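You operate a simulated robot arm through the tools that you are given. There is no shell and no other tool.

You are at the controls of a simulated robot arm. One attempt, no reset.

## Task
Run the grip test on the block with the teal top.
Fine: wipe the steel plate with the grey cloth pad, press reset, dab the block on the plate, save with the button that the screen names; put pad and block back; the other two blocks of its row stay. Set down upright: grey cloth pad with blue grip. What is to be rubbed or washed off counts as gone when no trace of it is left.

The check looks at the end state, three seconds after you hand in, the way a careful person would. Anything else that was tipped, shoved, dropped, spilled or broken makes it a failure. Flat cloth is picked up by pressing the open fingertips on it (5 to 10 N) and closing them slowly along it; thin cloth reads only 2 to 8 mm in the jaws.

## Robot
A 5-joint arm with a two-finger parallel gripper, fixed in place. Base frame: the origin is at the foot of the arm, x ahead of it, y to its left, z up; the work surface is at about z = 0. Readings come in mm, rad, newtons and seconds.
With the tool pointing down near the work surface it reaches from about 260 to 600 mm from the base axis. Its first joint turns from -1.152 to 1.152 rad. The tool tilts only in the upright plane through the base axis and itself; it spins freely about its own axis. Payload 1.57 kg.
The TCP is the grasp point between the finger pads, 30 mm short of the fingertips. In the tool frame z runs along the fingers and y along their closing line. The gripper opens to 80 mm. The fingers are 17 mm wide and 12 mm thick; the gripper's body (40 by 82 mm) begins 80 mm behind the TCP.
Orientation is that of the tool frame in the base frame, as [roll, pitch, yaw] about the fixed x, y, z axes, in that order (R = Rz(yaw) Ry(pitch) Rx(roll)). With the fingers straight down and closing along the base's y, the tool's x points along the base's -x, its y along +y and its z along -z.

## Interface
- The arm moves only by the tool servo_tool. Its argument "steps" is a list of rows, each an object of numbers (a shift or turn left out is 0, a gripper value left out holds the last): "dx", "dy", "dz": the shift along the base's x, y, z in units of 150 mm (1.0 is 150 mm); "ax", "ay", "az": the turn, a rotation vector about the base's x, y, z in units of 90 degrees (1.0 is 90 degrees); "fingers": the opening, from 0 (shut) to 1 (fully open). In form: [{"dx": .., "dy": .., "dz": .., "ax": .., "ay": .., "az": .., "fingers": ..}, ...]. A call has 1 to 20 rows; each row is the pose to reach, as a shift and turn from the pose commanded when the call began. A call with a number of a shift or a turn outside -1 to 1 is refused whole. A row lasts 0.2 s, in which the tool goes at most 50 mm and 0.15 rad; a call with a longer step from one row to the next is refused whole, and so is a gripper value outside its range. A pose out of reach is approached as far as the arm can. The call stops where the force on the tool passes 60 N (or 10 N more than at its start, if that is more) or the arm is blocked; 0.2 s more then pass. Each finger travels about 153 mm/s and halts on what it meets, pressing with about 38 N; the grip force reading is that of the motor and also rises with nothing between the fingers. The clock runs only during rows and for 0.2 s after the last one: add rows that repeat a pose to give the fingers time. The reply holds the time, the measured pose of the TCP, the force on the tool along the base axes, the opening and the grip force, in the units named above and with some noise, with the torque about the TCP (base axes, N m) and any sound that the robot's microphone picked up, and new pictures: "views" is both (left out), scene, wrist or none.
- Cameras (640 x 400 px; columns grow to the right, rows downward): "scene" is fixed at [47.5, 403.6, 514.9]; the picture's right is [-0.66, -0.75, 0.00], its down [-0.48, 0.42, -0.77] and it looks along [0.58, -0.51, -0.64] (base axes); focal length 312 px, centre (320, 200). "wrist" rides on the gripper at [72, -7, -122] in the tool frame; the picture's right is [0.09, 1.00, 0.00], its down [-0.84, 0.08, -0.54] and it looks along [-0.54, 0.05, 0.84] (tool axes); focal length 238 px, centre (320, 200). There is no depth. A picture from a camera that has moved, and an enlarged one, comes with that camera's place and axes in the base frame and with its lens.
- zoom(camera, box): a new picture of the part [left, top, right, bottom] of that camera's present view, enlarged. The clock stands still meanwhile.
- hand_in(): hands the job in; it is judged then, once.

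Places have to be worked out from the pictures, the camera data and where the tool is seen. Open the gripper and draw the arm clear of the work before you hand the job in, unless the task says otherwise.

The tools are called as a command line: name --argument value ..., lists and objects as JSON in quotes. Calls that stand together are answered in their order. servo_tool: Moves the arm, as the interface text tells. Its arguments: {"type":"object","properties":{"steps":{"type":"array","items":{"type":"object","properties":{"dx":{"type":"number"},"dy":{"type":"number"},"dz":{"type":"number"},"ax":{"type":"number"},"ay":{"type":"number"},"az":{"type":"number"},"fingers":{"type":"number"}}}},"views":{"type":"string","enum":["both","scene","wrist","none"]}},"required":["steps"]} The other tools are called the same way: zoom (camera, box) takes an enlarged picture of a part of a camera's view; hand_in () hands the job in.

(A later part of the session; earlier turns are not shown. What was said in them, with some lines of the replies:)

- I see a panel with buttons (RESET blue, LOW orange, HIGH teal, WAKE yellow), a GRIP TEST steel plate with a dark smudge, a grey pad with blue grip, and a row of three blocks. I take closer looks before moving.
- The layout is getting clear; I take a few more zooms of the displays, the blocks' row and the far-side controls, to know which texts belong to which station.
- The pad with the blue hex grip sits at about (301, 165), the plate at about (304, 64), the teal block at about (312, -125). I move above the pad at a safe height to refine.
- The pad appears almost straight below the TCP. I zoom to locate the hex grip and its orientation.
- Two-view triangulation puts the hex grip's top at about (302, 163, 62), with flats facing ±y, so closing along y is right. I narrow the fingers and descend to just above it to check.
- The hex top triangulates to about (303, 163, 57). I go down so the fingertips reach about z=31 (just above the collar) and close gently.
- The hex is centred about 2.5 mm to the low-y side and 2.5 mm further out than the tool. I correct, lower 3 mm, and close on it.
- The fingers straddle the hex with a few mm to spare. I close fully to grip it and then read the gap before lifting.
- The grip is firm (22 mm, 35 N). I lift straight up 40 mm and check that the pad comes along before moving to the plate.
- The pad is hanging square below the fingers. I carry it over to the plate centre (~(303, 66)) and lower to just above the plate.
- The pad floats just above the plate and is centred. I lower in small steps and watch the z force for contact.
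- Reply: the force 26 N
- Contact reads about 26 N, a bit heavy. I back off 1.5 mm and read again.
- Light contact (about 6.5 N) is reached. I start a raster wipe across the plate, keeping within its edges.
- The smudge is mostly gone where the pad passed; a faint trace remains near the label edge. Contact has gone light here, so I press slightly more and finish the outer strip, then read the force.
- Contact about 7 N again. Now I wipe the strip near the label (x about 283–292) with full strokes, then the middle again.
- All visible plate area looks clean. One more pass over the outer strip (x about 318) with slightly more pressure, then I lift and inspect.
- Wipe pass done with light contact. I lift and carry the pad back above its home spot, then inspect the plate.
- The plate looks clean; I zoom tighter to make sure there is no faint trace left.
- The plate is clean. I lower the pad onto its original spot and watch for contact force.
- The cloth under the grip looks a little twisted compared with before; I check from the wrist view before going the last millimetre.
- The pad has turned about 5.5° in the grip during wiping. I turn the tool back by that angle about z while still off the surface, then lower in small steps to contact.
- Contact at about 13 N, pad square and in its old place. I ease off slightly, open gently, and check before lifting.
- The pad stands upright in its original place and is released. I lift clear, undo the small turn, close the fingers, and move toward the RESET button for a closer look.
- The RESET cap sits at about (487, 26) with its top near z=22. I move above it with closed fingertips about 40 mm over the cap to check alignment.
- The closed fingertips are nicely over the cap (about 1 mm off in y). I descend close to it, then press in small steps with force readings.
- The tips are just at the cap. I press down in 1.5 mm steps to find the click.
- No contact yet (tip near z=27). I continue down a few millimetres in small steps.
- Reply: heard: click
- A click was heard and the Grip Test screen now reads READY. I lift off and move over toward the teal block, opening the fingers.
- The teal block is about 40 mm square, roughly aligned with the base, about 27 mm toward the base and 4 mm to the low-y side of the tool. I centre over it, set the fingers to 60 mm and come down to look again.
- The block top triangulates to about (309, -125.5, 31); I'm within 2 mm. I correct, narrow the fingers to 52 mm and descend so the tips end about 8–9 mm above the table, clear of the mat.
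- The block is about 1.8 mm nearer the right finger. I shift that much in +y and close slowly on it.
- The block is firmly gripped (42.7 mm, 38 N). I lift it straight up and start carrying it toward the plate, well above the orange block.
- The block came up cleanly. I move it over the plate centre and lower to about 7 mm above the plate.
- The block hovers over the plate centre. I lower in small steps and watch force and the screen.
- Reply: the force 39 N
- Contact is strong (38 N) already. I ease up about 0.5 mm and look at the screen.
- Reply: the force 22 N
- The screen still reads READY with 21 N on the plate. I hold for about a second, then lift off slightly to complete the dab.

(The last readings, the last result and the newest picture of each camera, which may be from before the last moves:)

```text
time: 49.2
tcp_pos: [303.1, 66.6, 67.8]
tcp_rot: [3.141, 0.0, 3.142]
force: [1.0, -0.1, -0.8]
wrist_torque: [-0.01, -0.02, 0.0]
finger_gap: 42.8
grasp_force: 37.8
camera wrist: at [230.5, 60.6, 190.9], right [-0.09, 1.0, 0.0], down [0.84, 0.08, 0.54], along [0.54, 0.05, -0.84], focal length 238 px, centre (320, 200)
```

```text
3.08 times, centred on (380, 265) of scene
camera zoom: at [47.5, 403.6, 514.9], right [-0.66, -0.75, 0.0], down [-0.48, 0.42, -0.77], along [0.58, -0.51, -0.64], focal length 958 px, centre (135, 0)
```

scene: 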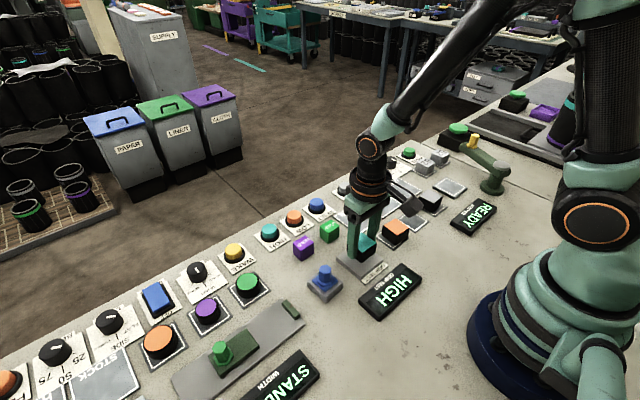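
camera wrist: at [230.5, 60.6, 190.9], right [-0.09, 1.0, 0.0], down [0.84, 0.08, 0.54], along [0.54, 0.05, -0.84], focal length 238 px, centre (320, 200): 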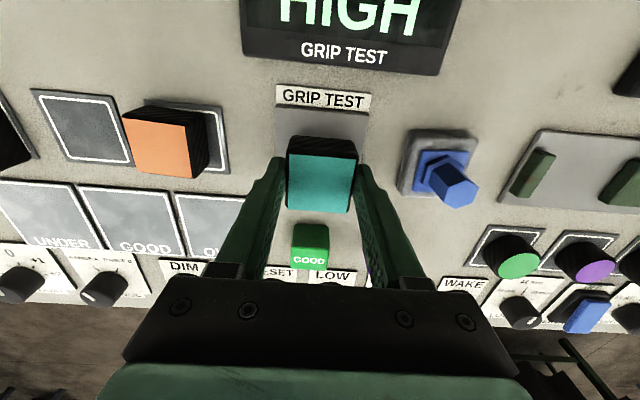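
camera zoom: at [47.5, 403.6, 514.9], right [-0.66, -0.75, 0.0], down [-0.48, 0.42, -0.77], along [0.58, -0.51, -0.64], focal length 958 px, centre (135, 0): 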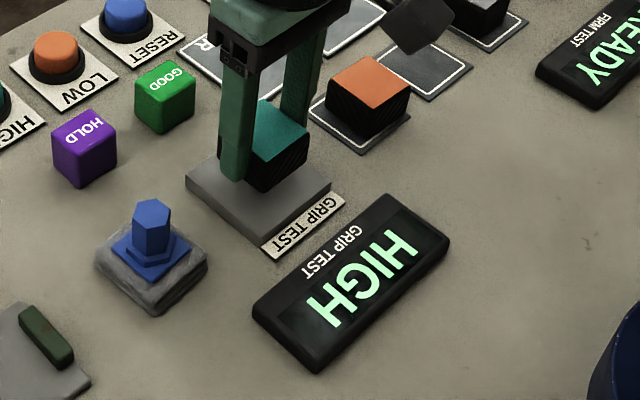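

The screen now names HIGH as the save button. I first carry the block back up and over toward its mat.

servo_tool --steps '[{"dz": 0.15}, {"dz": 0.3}, {"dx": 0.02, "dy": -0.25, "dz": 0.3}, {"dx": 0.045, "dy": -0.5, "dz": 0.3}, {"dx": 0.045, "dy": -0.75, "dz": 0.3}, {"dx": 0.045, "dy": -0.97, "dz": 0.3}, {"dx": 0.045, "dy": -0.97, "dz": 0.3}]' --views "both"

```text
time: 50.8
tcp_pos: [309.1, -78.4, 116.5]
tcp_rot: [3.141, 0.0, -3.141]
force: [0.7, -0.9, -1.4]
wrist_torque: [-0.01, 0.02, -0.02]
finger_gap: 42.9
grasp_force: 37.4
camera wrist: at [237.1, -84.0, 238.2], right [-0.09, 1.0, 0.0], down [0.84, 0.08, 0.54], along [0.54, 0.05, -0.84], focal length 238 px, centre (320, 200)
```

scene: 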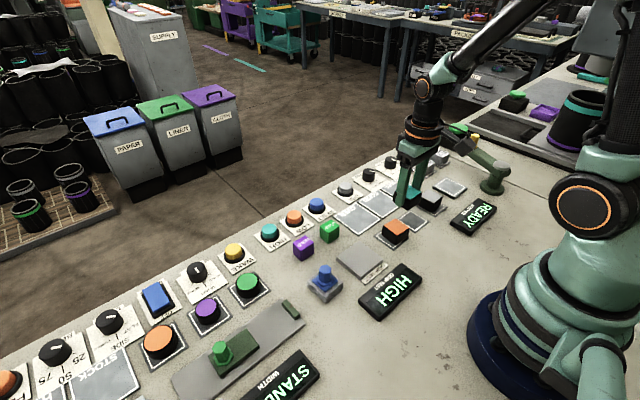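
wrist: 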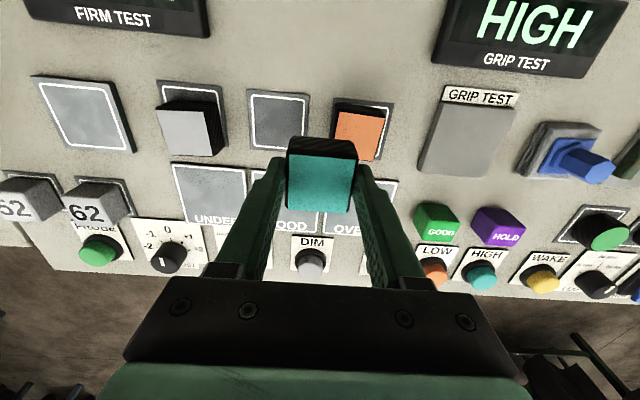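

Now the teal block's empty mat is visible; I zoom to locate its centre accurately.

zoom --camera "wrist" --box '[220, 70, 400, 180]'

zoom --camera "scene" --box '[360, 180, 460, 260]'

```text
3.56 times, centred on (310, 125) of wrist
camera zoom: at [237.1, -84.0, 238.2], right [-0.09, 1.0, 0.0], down [0.84, 0.08, 0.54], along [0.54, 0.05, -0.84], focal length 848 px, centre (356, 467)
```

zoom: 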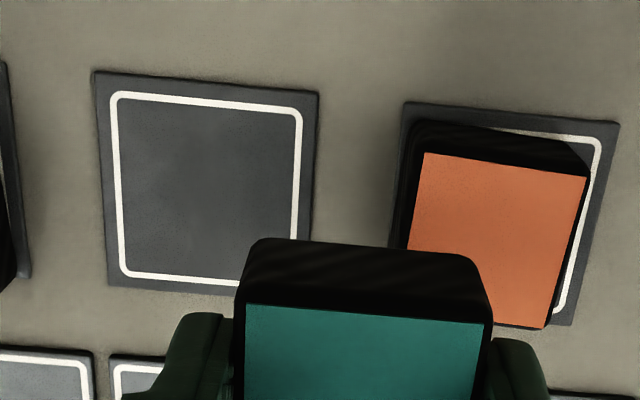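

```text
5.00 times, centred on (410, 220) of scene
camera zoom: at [47.5, 403.6, 514.9], right [-0.66, -0.75, 0.0], down [-0.48, 0.42, -0.77], along [0.58, -0.51, -0.64], focal length 1558 px, centre (-130, 100)
```

zoom: 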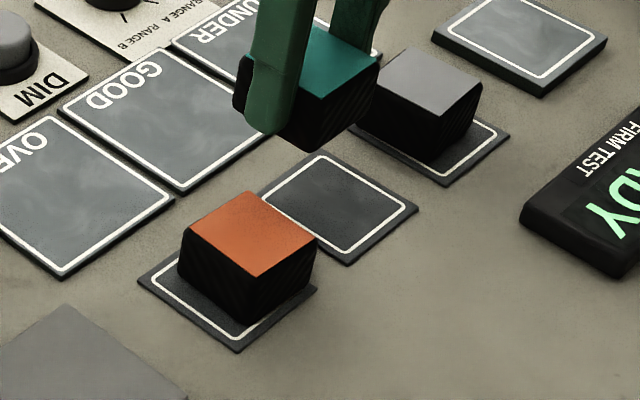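

The mat centre is about (304, -119.5); the block originally sat about 5 mm off toward +x/-y. I return it to essentially its original spot (nudged 1 mm toward the mat centre), lowering to a few mm above first.

servo_tool --steps '[{"dx": -0.005, "dy": -0.15}, {"dx": -0.009, "dy": -0.295}, {"dx": -0.009, "dy": -0.295}, {"dx": -0.009, "dy": -0.295, "dz": -0.15}, {"dx": -0.009, "dy": -0.295, "dz": -0.3}, {"dx": -0.009, "dy": -0.295, "dz": -0.42}, {"dx": -0.009, "dy": -0.295, "dz": -0.46}, {"dx": -0.009, "dy": -0.295, "dz": -0.46}]' --views "both"

zoom --camera "wrist" --box '[220, 100, 420, 230]'

zoom --camera "scene" --box '[360, 180, 460, 260]'

```text
time: 52.6
tcp_pos: [308.8, -124.1, 44.9]
tcp_rot: [-3.141, -0.001, -3.142]
force: [0.2, -0.4, -0.9]
wrist_torque: [0.01, 0.0, 0.0]
finger_gap: 42.8
grasp_force: 37.4
camera wrist: at [236.2, -129.8, 167.1], right [-0.09, 1.0, 0.0], down [0.84, 0.08, 0.54], along [0.54, 0.05, -0.84], focal length 238 px, centre (320, 200)
```

scene: 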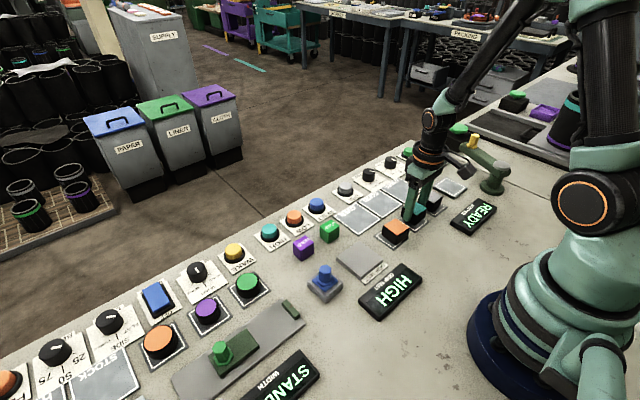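
wrist: 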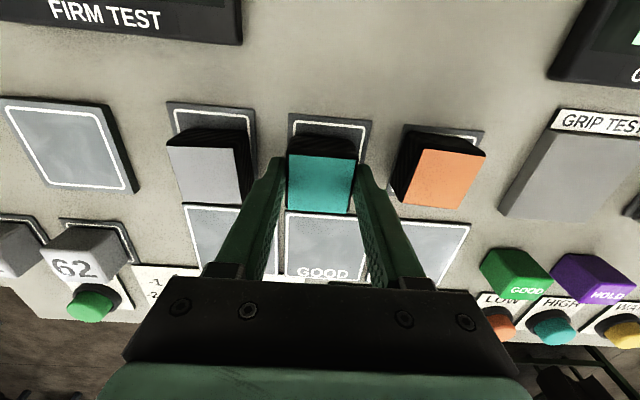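

```text
3.08 times, centred on (320, 165) of wrist
camera zoom: at [236.2, -129.8, 167.1], right [-0.09, 1.0, 0.0], down [0.84, 0.08, 0.54], along [0.54, 0.05, -0.84], focal length 733 px, centre (320, 308)
```

zoom: 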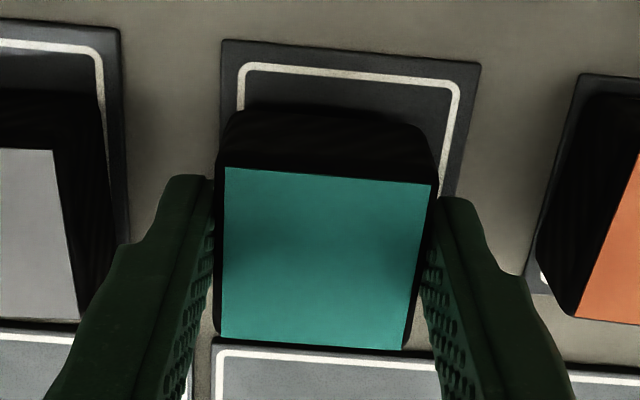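

```text
5.00 times, centred on (410, 220) of scene
camera zoom: at [47.5, 403.6, 514.9], right [-0.66, -0.75, 0.0], down [-0.48, 0.42, -0.77], along [0.58, -0.51, -0.64], focal length 1558 px, centre (-130, 100)
```

zoom: 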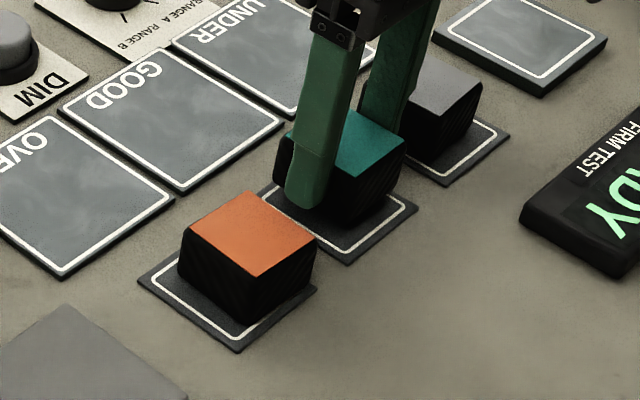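

The block hovers a few mm over its mat. I lower in fine steps until light contact.

servo_tool --steps '[{"dz": -0.015}, {"dz": -0.023}, {"dz": -0.028}, {"dz": -0.028}]' --views "none"

```text
time: 53.6
tcp_pos: [309.2, -125.6, 41.6]
tcp_rot: [3.141, 0.0, -3.141]
force: [-0.1, 0.1, 0.4]
wrist_torque: [-0.03, 0.01, 0.04]
finger_gap: 42.7
grasp_force: 38.2
```

servo_tool --steps '[{"dz": -0.004}, {"dz": -0.007}, {"dz": -0.007}]' --views "none"

```text
time: 54.4
tcp_pos: [308.2, -123.6, 40.3]
tcp_rot: [-3.141, -0.001, -3.14]
force: [-0.2, -0.2, -0.3]
wrist_torque: [-0.03, -0.02, 0.01]
finger_gap: 43.2
grasp_force: 38.0
```

No contact yet at z≈40.1 commanded; continuing in sub-millimetre steps.

servo_tool --steps '[{"dz": -0.003}, {"dz": -0.005}, {"dz": -0.005}]' --views "none"

```text
time: 55.2
tcp_pos: [307.6, -124.2, 40.4]
tcp_rot: [3.141, 0.001, -3.141]
force: [-4.2, 3.5, 17.9]
wrist_torque: [0.11, 0.07, -0.03]
finger_gap: 43.0
grasp_force: 38.2
```

Contact at about 18 N on the mat. I ease up 0.3 mm and open slowly to 52 mm.

servo_tool --steps '[{"dz": 0.002, "fingers": 0.45}, {"dz": 0.002, "fingers": 0.54}, {"dz": 0.002, "fingers": 0.58}, {"dz": 0.002, "fingers": 0.62}, {"dz": 0.002, "fingers": 0.65}, {"dz": 0.002, "fingers": 0.65}]' --views "both"

zoom --camera "wrist" --box '[220, 100, 420, 230]'

zoom --camera "scene" --box '[360, 180, 460, 260]'

```text
time: 56.6
tcp_pos: [308.5, -124.2, 39.1]
tcp_rot: [-3.141, 0.001, -3.141]
force: [-0.3, 0.2, 0.3]
wrist_torque: [0.02, 0.03, 0.01]
finger_gap: 51.9
grasp_force: 0.0
camera wrist: at [236.2, -129.8, 161.3], right [-0.09, 1.0, 0.0], down [0.84, 0.08, 0.54], along [0.54, 0.05, -0.84], focal length 238 px, centre (320, 200)
```

scene: 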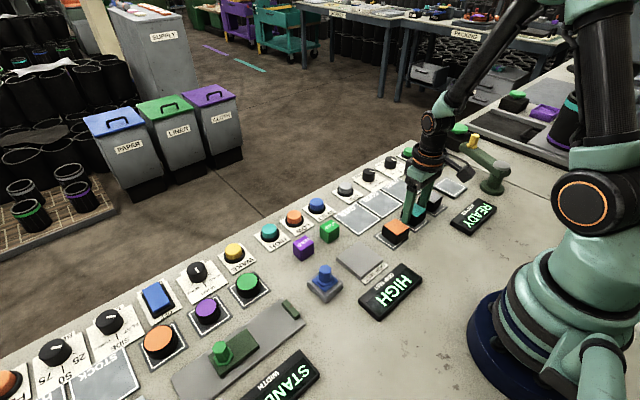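
wrist: 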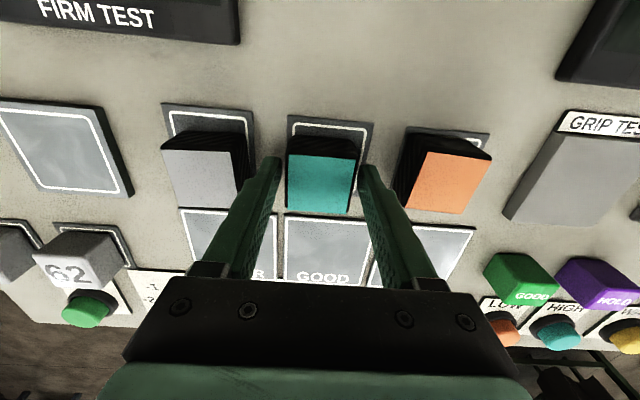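

```text
3.08 times, centred on (320, 165) of wrist
camera zoom: at [236.2, -129.8, 161.3], right [-0.09, 1.0, 0.0], down [0.84, 0.08, 0.54], along [0.54, 0.05, -0.84], focal length 733 px, centre (320, 308)
```

zoom: 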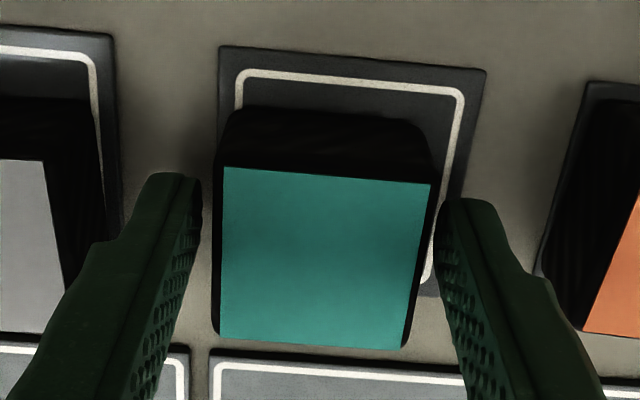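

```text
5.00 times, centred on (410, 220) of scene
camera zoom: at [47.5, 403.6, 514.9], right [-0.66, -0.75, 0.0], down [-0.48, 0.42, -0.77], along [0.58, -0.51, -0.64], focal length 1558 px, centre (-130, 100)
```

zoom: 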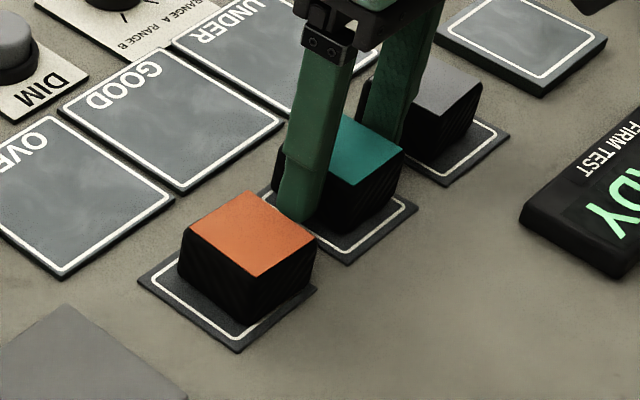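

The block is released on its mat, clear of both fingers; neighbours are unmoved. I lift straight up and head toward the HIGH button (about (484, 162)), closing the fingers on the way.

servo_tool --steps '[{"dz": 0.1}, {"dz": 0.3}, {"dz": 0.55}, {"dz": 0.8}, {"dx": 0.2, "dy": 0.2, "dz": 0.8}, {"dx": 0.4, "dy": 0.4, "dz": 0.8, "fingers": 0.4}, {"dx": 0.6, "dy": 0.6, "dz": 0.8, "fingers": 0.0}, {"dx": 0.8, "dy": 0.8, "dz": 0.8, "fingers": 0.0}, {"dx": 0.9, "dy": 1.0, "dz": 0.8, "fingers": 0.0}, {"dx": 0.9, "dy": 1.0, "dz": 0.8, "fingers": 0.0}]' --views "both"

zoom --camera "scene" --box '[340, 180, 460, 320]'

```text
time: 58.8
tcp_pos: [444.0, 26.3, 161.6]
tcp_rot: [-3.14, -0.001, 3.141]
force: [0.5, -0.7, 0.0]
wrist_torque: [0.02, 0.0, -0.05]
finger_gap: 0.1
grasp_force: 21.2
camera wrist: at [371.9, 20.8, 282.6], right [-0.09, 1.0, 0.0], down [0.84, 0.08, 0.54], along [0.54, 0.05, -0.84], focal length 238 px, centre (320, 200)
```

scene: 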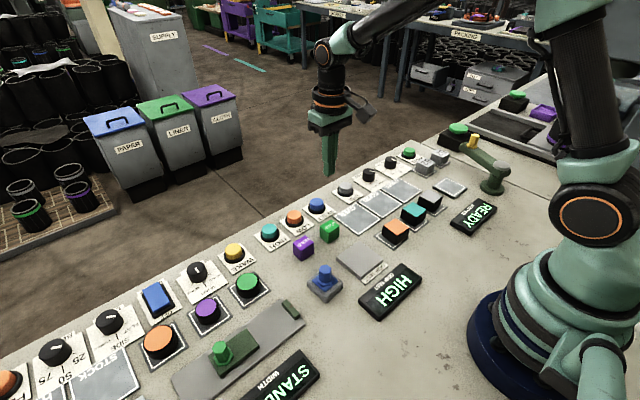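
wrist: 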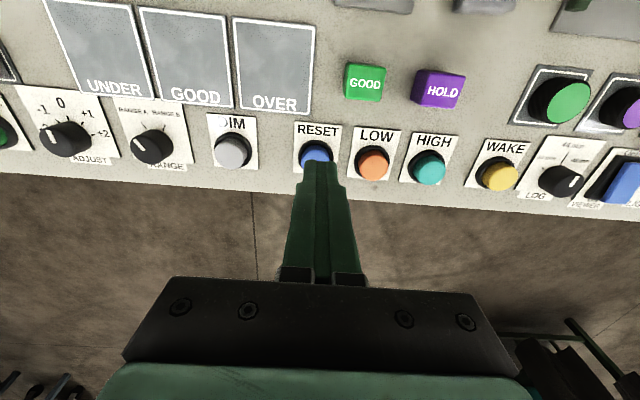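

```text
2.86 times, centred on (400, 250) of scene
camera zoom: at [47.5, 403.6, 514.9], right [-0.66, -0.75, 0.0], down [-0.48, 0.42, -0.77], along [0.58, -0.51, -0.64], focal length 890 px, centre (91, 57)
```

zoom: 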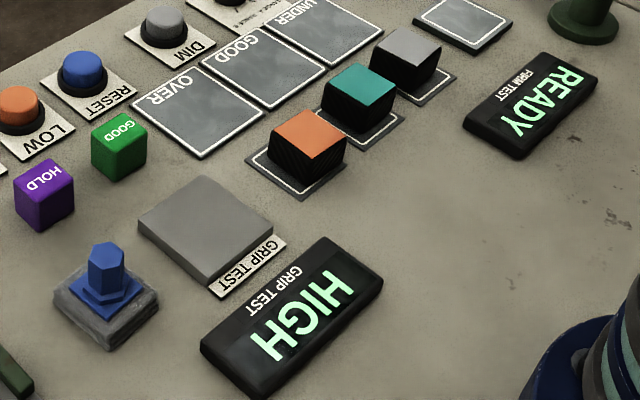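

The plate shows no mark and the screen still says HIGH. I move over the HIGH button with the tips about 40 mm above it and check alignment.

servo_tool --steps '[{"dx": 0.05, "dy": 0.22}, {"dx": 0.12, "dy": 0.45}, {"dx": 0.18, "dy": 0.68}, {"dx": 0.25, "dy": 0.893}, {"dx": 0.25, "dy": 0.893, "dz": -0.2}, {"dx": 0.25, "dy": 0.893, "dz": -0.43}, {"dx": 0.25, "dy": 0.893, "dz": -0.43}]' --views "both"

zoom --camera "wrist" --box '[250, 100, 390, 200]'

zoom --camera "scene" --box '[220, 180, 320, 260]'

```text
time: 60.4
tcp_pos: [482.5, 161.3, 97.8]
tcp_rot: [3.139, -0.001, -3.141]
force: [-0.6, -0.5, -0.9]
wrist_torque: [0.0, -0.04, 0.01]
finger_gap: 0.0
grasp_force: 21.3
camera wrist: at [410.2, 154.9, 218.7], right [-0.09, 1.0, 0.0], down [0.84, 0.08, 0.54], along [0.54, 0.05, -0.84], focal length 238 px, centre (320, 200)
```

scene: 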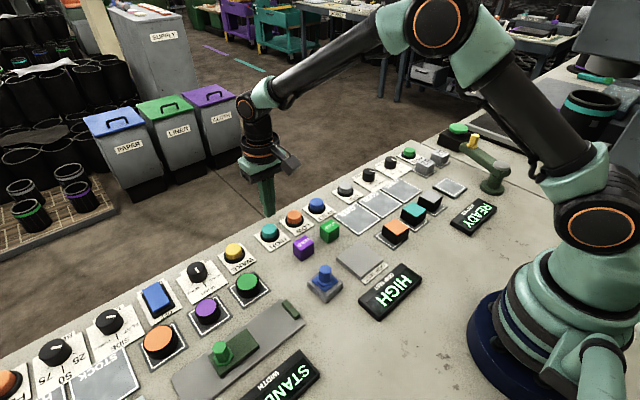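
wrist: 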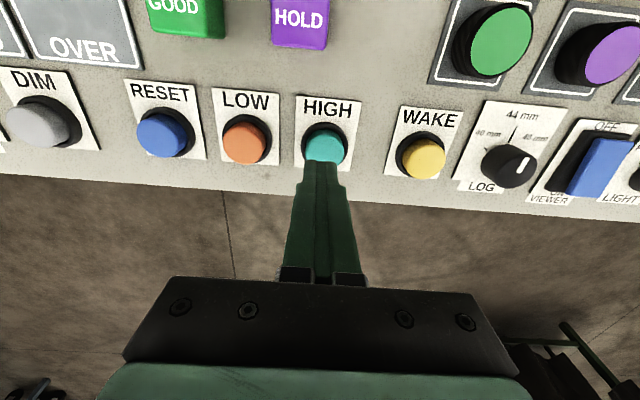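

```text
4.00 times, centred on (320, 150) of wrist
camera zoom: at [410.2, 154.9, 218.7], right [-0.09, 1.0, 0.0], down [0.84, 0.08, 0.54], along [0.54, 0.05, -0.84], focal length 953 px, centre (320, 400)
```

zoom: 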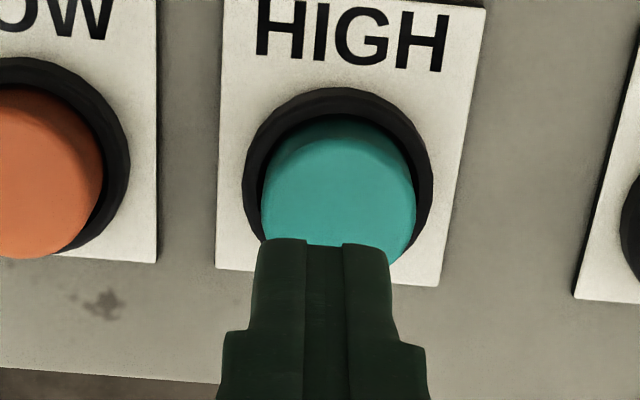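

```text
5.00 times, centred on (270, 220) of scene
camera zoom: at [47.5, 403.6, 514.9], right [-0.66, -0.75, 0.0], down [-0.48, 0.42, -0.77], along [0.58, -0.51, -0.64], focal length 1558 px, centre (570, 100)
```

zoom: 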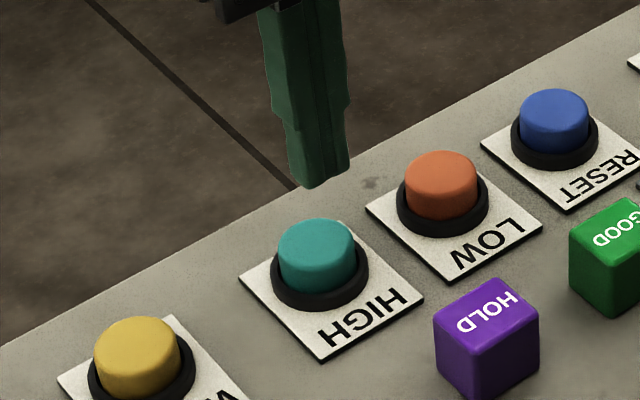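

The cap centre is about 3 mm further out and 4.3 mm to +y relative to the tool. I correct and descend to just above the cap.

servo_tool --steps '[{"dx": 0.019, "dy": 0.029}, {"dx": 0.019, "dy": 0.029, "dz": -0.1}, {"dx": 0.019, "dy": 0.029, "dz": -0.2}, {"dx": 0.019, "dy": 0.029, "dz": -0.235}, {"dx": 0.019, "dy": 0.029, "dz": -0.235}]' --views "scene"

zoom --camera "scene" --box '[220, 180, 320, 260]'

zoom --camera "wrist" --box '[250, 100, 390, 200]'

```text
time: 61.6
tcp_pos: [484.9, 163.8, 60.2]
tcp_rot: [3.141, 0.0, -3.141]
force: [0.4, -0.1, -0.6]
wrist_torque: [0.0, 0.01, -0.02]
finger_gap: 0.3
grasp_force: 21.3
```

scene: 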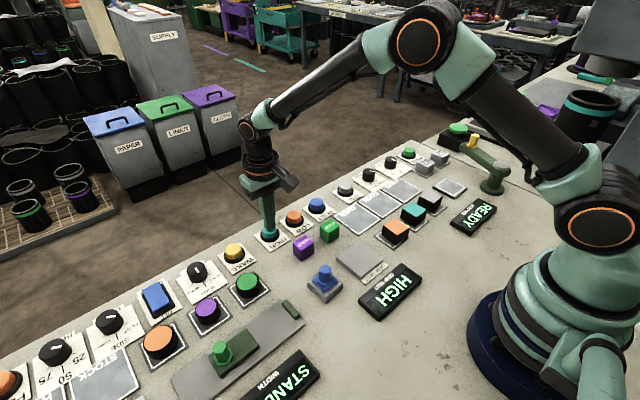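

```text
5.00 times, centred on (270, 220) of scene
camera zoom: at [47.5, 403.6, 514.9], right [-0.66, -0.75, 0.0], down [-0.48, 0.42, -0.77], along [0.58, -0.51, -0.64], focal length 1558 px, centre (570, 100)
```

zoom: 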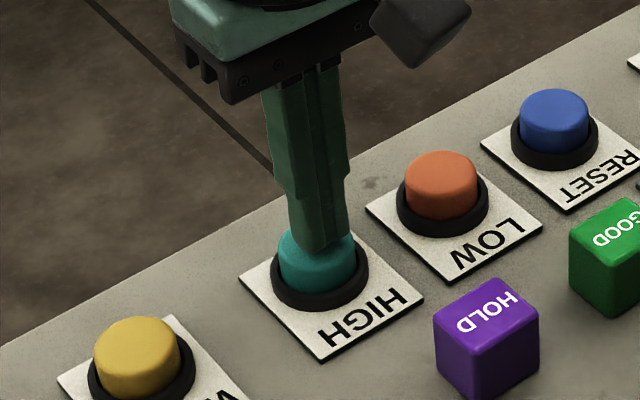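

```text
4.00 times, centred on (320, 150) of wrist
camera zoom: at [411.4, 158.3, 181.7], right [-0.09, 1.0, 0.0], down [0.84, 0.08, 0.54], along [0.54, 0.05, -0.84], focal length 953 px, centre (320, 400)
```

zoom: 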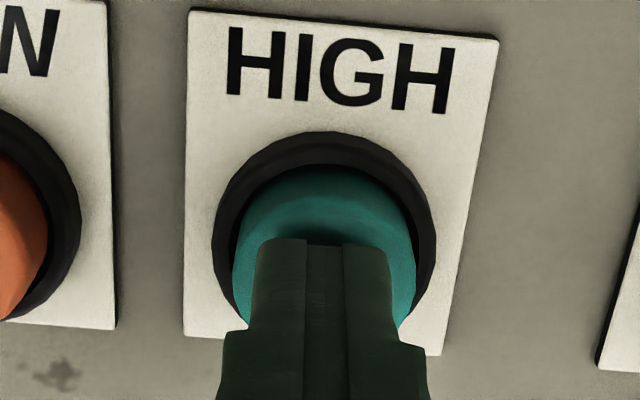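

The tips are centred on the HIGH cap. I press down in small steps to the depth where RESET clicked.

servo_tool --steps '[{"dz": -0.015}, {"dz": -0.03}, {"dz": -0.042}, {"dz": -0.05}, {"dz": -0.05}]' --views "scene"

zoom --camera "scene" --box '[340, 230, 440, 330]'

```text
time: 62.8
tcp_pos: [484.3, 163.1, 52.3]
tcp_rot: [-3.141, 0.001, -3.14]
force: [-1.2, -0.3, 2.4]
wrist_torque: [0.0, 0.05, 0.03]
finger_gap: 0.0
grasp_force: 21.4
heard: click
```

scene: 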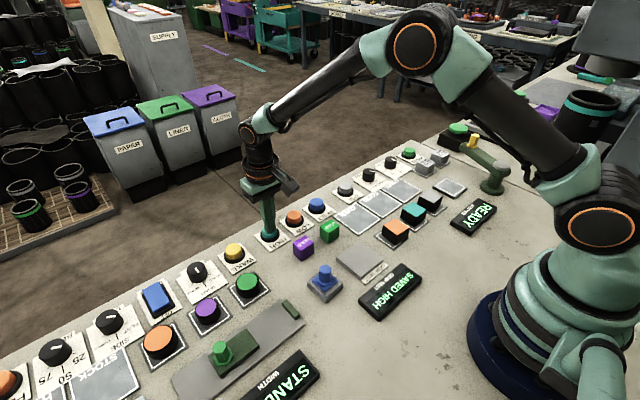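

```text
4.00 times, centred on (390, 280) of scene
camera zoom: at [47.5, 403.6, 514.9], right [-0.66, -0.75, 0.0], down [-0.48, 0.42, -0.77], along [0.58, -0.51, -0.64], focal length 1246 px, centre (40, -120)
```

zoom: 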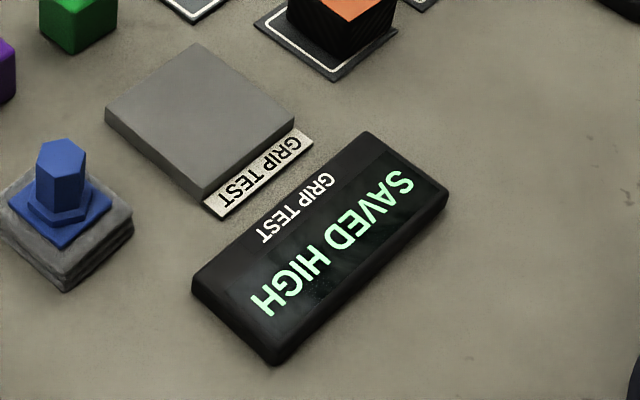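

A click, and the screen reads SAVED HIGH. I lift straight up, then open the gripper and draw the arm clear.

servo_tool --steps '[{"dz": 0.1}, {"dz": 0.35}, {"dz": 0.65}, {"dz": 0.95}, {"dz": 1.0, "fingers": 0.5}, {"dx": -0.2, "dz": 1.0, "fingers": 1.0}, {"dx": -0.45, "dz": 1.0, "fingers": 1.0}, {"dx": -0.7, "dz": 1.0, "fingers": 1.0}, {"dx": -0.7, "dz": 1.0, "fingers": 1.0}]' --views "both"

zoom --camera "scene" --box '[280, 170, 480, 320]'

zoom --camera "scene" --box '[290, 220, 390, 310]'

```text
time: 64.8
tcp_pos: [378.4, 165.0, 203.1]
tcp_rot: [-3.141, 0.001, -3.141]
force: [-0.8, 0.3, -0.3]
wrist_torque: [0.02, -0.02, 0.04]
finger_gap: 79.9
grasp_force: 0.0
camera wrist: at [305.5, 159.2, 323.5], right [-0.09, 1.0, 0.0], down [0.84, 0.08, 0.54], along [0.54, 0.05, -0.84], focal length 238 px, centre (320, 200)
```

scene: 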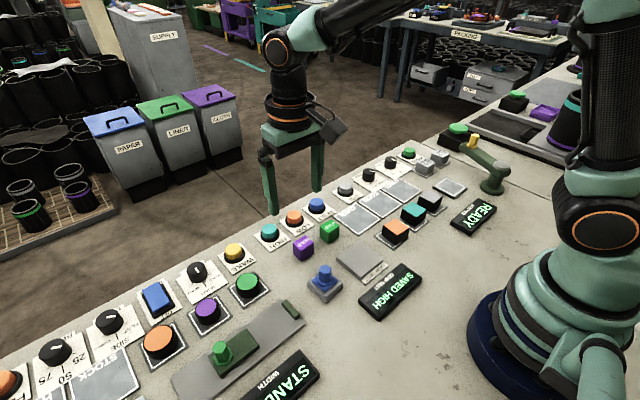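
wrist: 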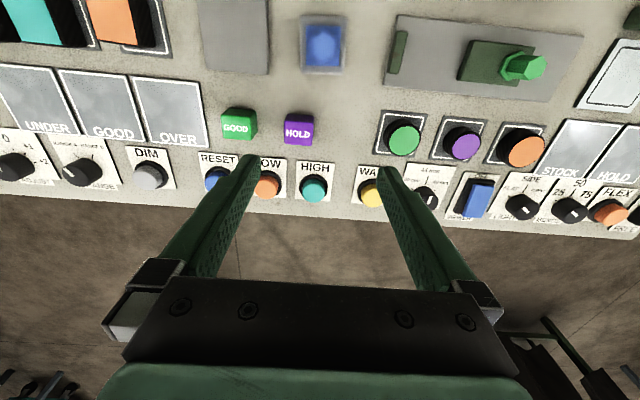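

```text
2.67 times, centred on (380, 245) of scene
camera zoom: at [47.5, 403.6, 514.9], right [-0.66, -0.75, 0.0], down [-0.48, 0.42, -0.77], along [0.58, -0.51, -0.64], focal length 831 px, centre (160, 80)
```

zoom: 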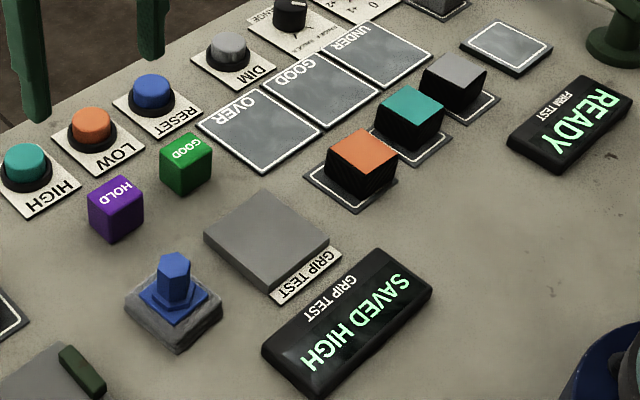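

```text
4.44 times, centred on (340, 265) of scene
camera zoom: at [47.5, 403.6, 514.9], right [-0.66, -0.75, 0.0], down [-0.48, 0.42, -0.77], along [0.58, -0.51, -0.64], focal length 1384 px, centre (231, -89)
```

zoom: 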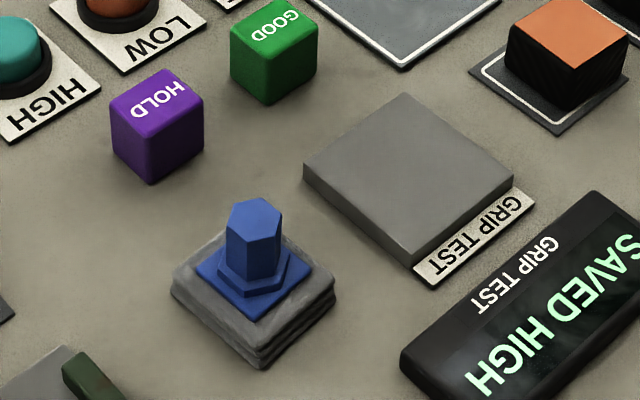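

Everything stands in place: pad upright at home, teal block on its mat, neighbours untouched, screen SAVED HIGH. One last close look at the plate for any trace.

zoom --camera "wrist" --box '[190, 0, 350, 90]'

zoom --camera "scene" --box '[335, 235, 395, 280]'

zoom --camera "scene" --box '[370, 180, 460, 250]'

```text
4.00 times, centred on (270, 45) of wrist
camera zoom: at [305.5, 159.2, 323.5], right [-0.09, 1.0, 0.0], down [0.84, 0.08, 0.54], along [0.54, 0.05, -0.84], focal length 953 px, centre (520, 820)
```

zoom: 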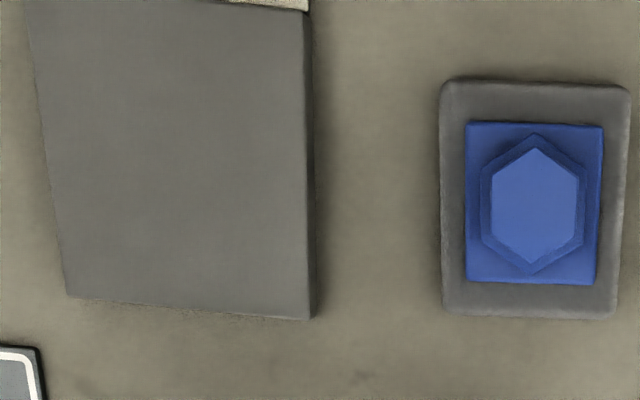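

```text
8.89 times, centred on (365, 258) of scene
camera zoom: at [47.5, 403.6, 514.9], right [-0.66, -0.75, 0.0], down [-0.48, 0.42, -0.77], along [0.58, -0.51, -0.64], focal length 2769 px, centre (-80, -311)
```

zoom: 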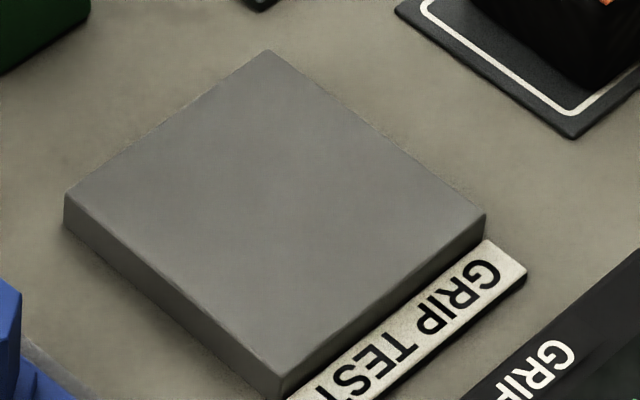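

```text
5.71 times, centred on (415, 215) of scene
camera zoom: at [47.5, 403.6, 514.9], right [-0.66, -0.75, 0.0], down [-0.48, 0.42, -0.77], along [0.58, -0.51, -0.64], focal length 1780 px, centre (-223, 114)
```

zoom: 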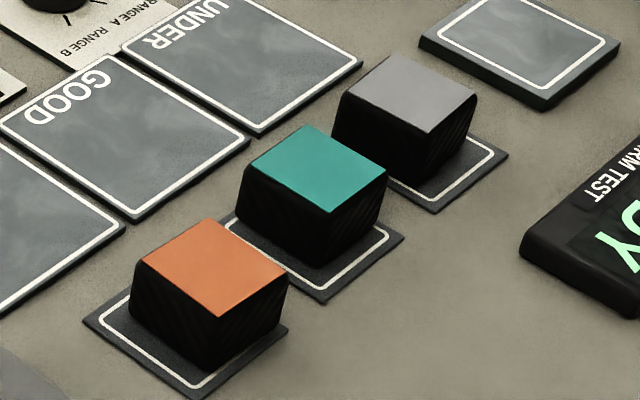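

The plate is spotless, pad and blocks are in place, the gripper is open and clear. I hand in the job.

hand_in

```text
The job is handed in.
```

I ran the grip test on the teal-topped block, and the screen reads SAVED HIGH. The job is handed in.

- **Plate:** I wiped it with the grey pad. Close views from both cameras show no trace of the smudge, and the dab left no mark.
- **Reset and dab:** RESET clicked and the screen went to READY. After I pressed the block on the plate and lifted it, the screen named HIGH.
- **Save:** I pressed HIGH, heard the click and saw SAVED HIGH.
- **Pad:** It stands upright where it was. It had turned about 5° in the grip while wiping, so I turned it back before setting it down.
- **Block:** The teal block is on its mat, within about 2 mm of where it started. The other two blocks in its row look unmoved.

The gripper is open and the arm is clear of the work.
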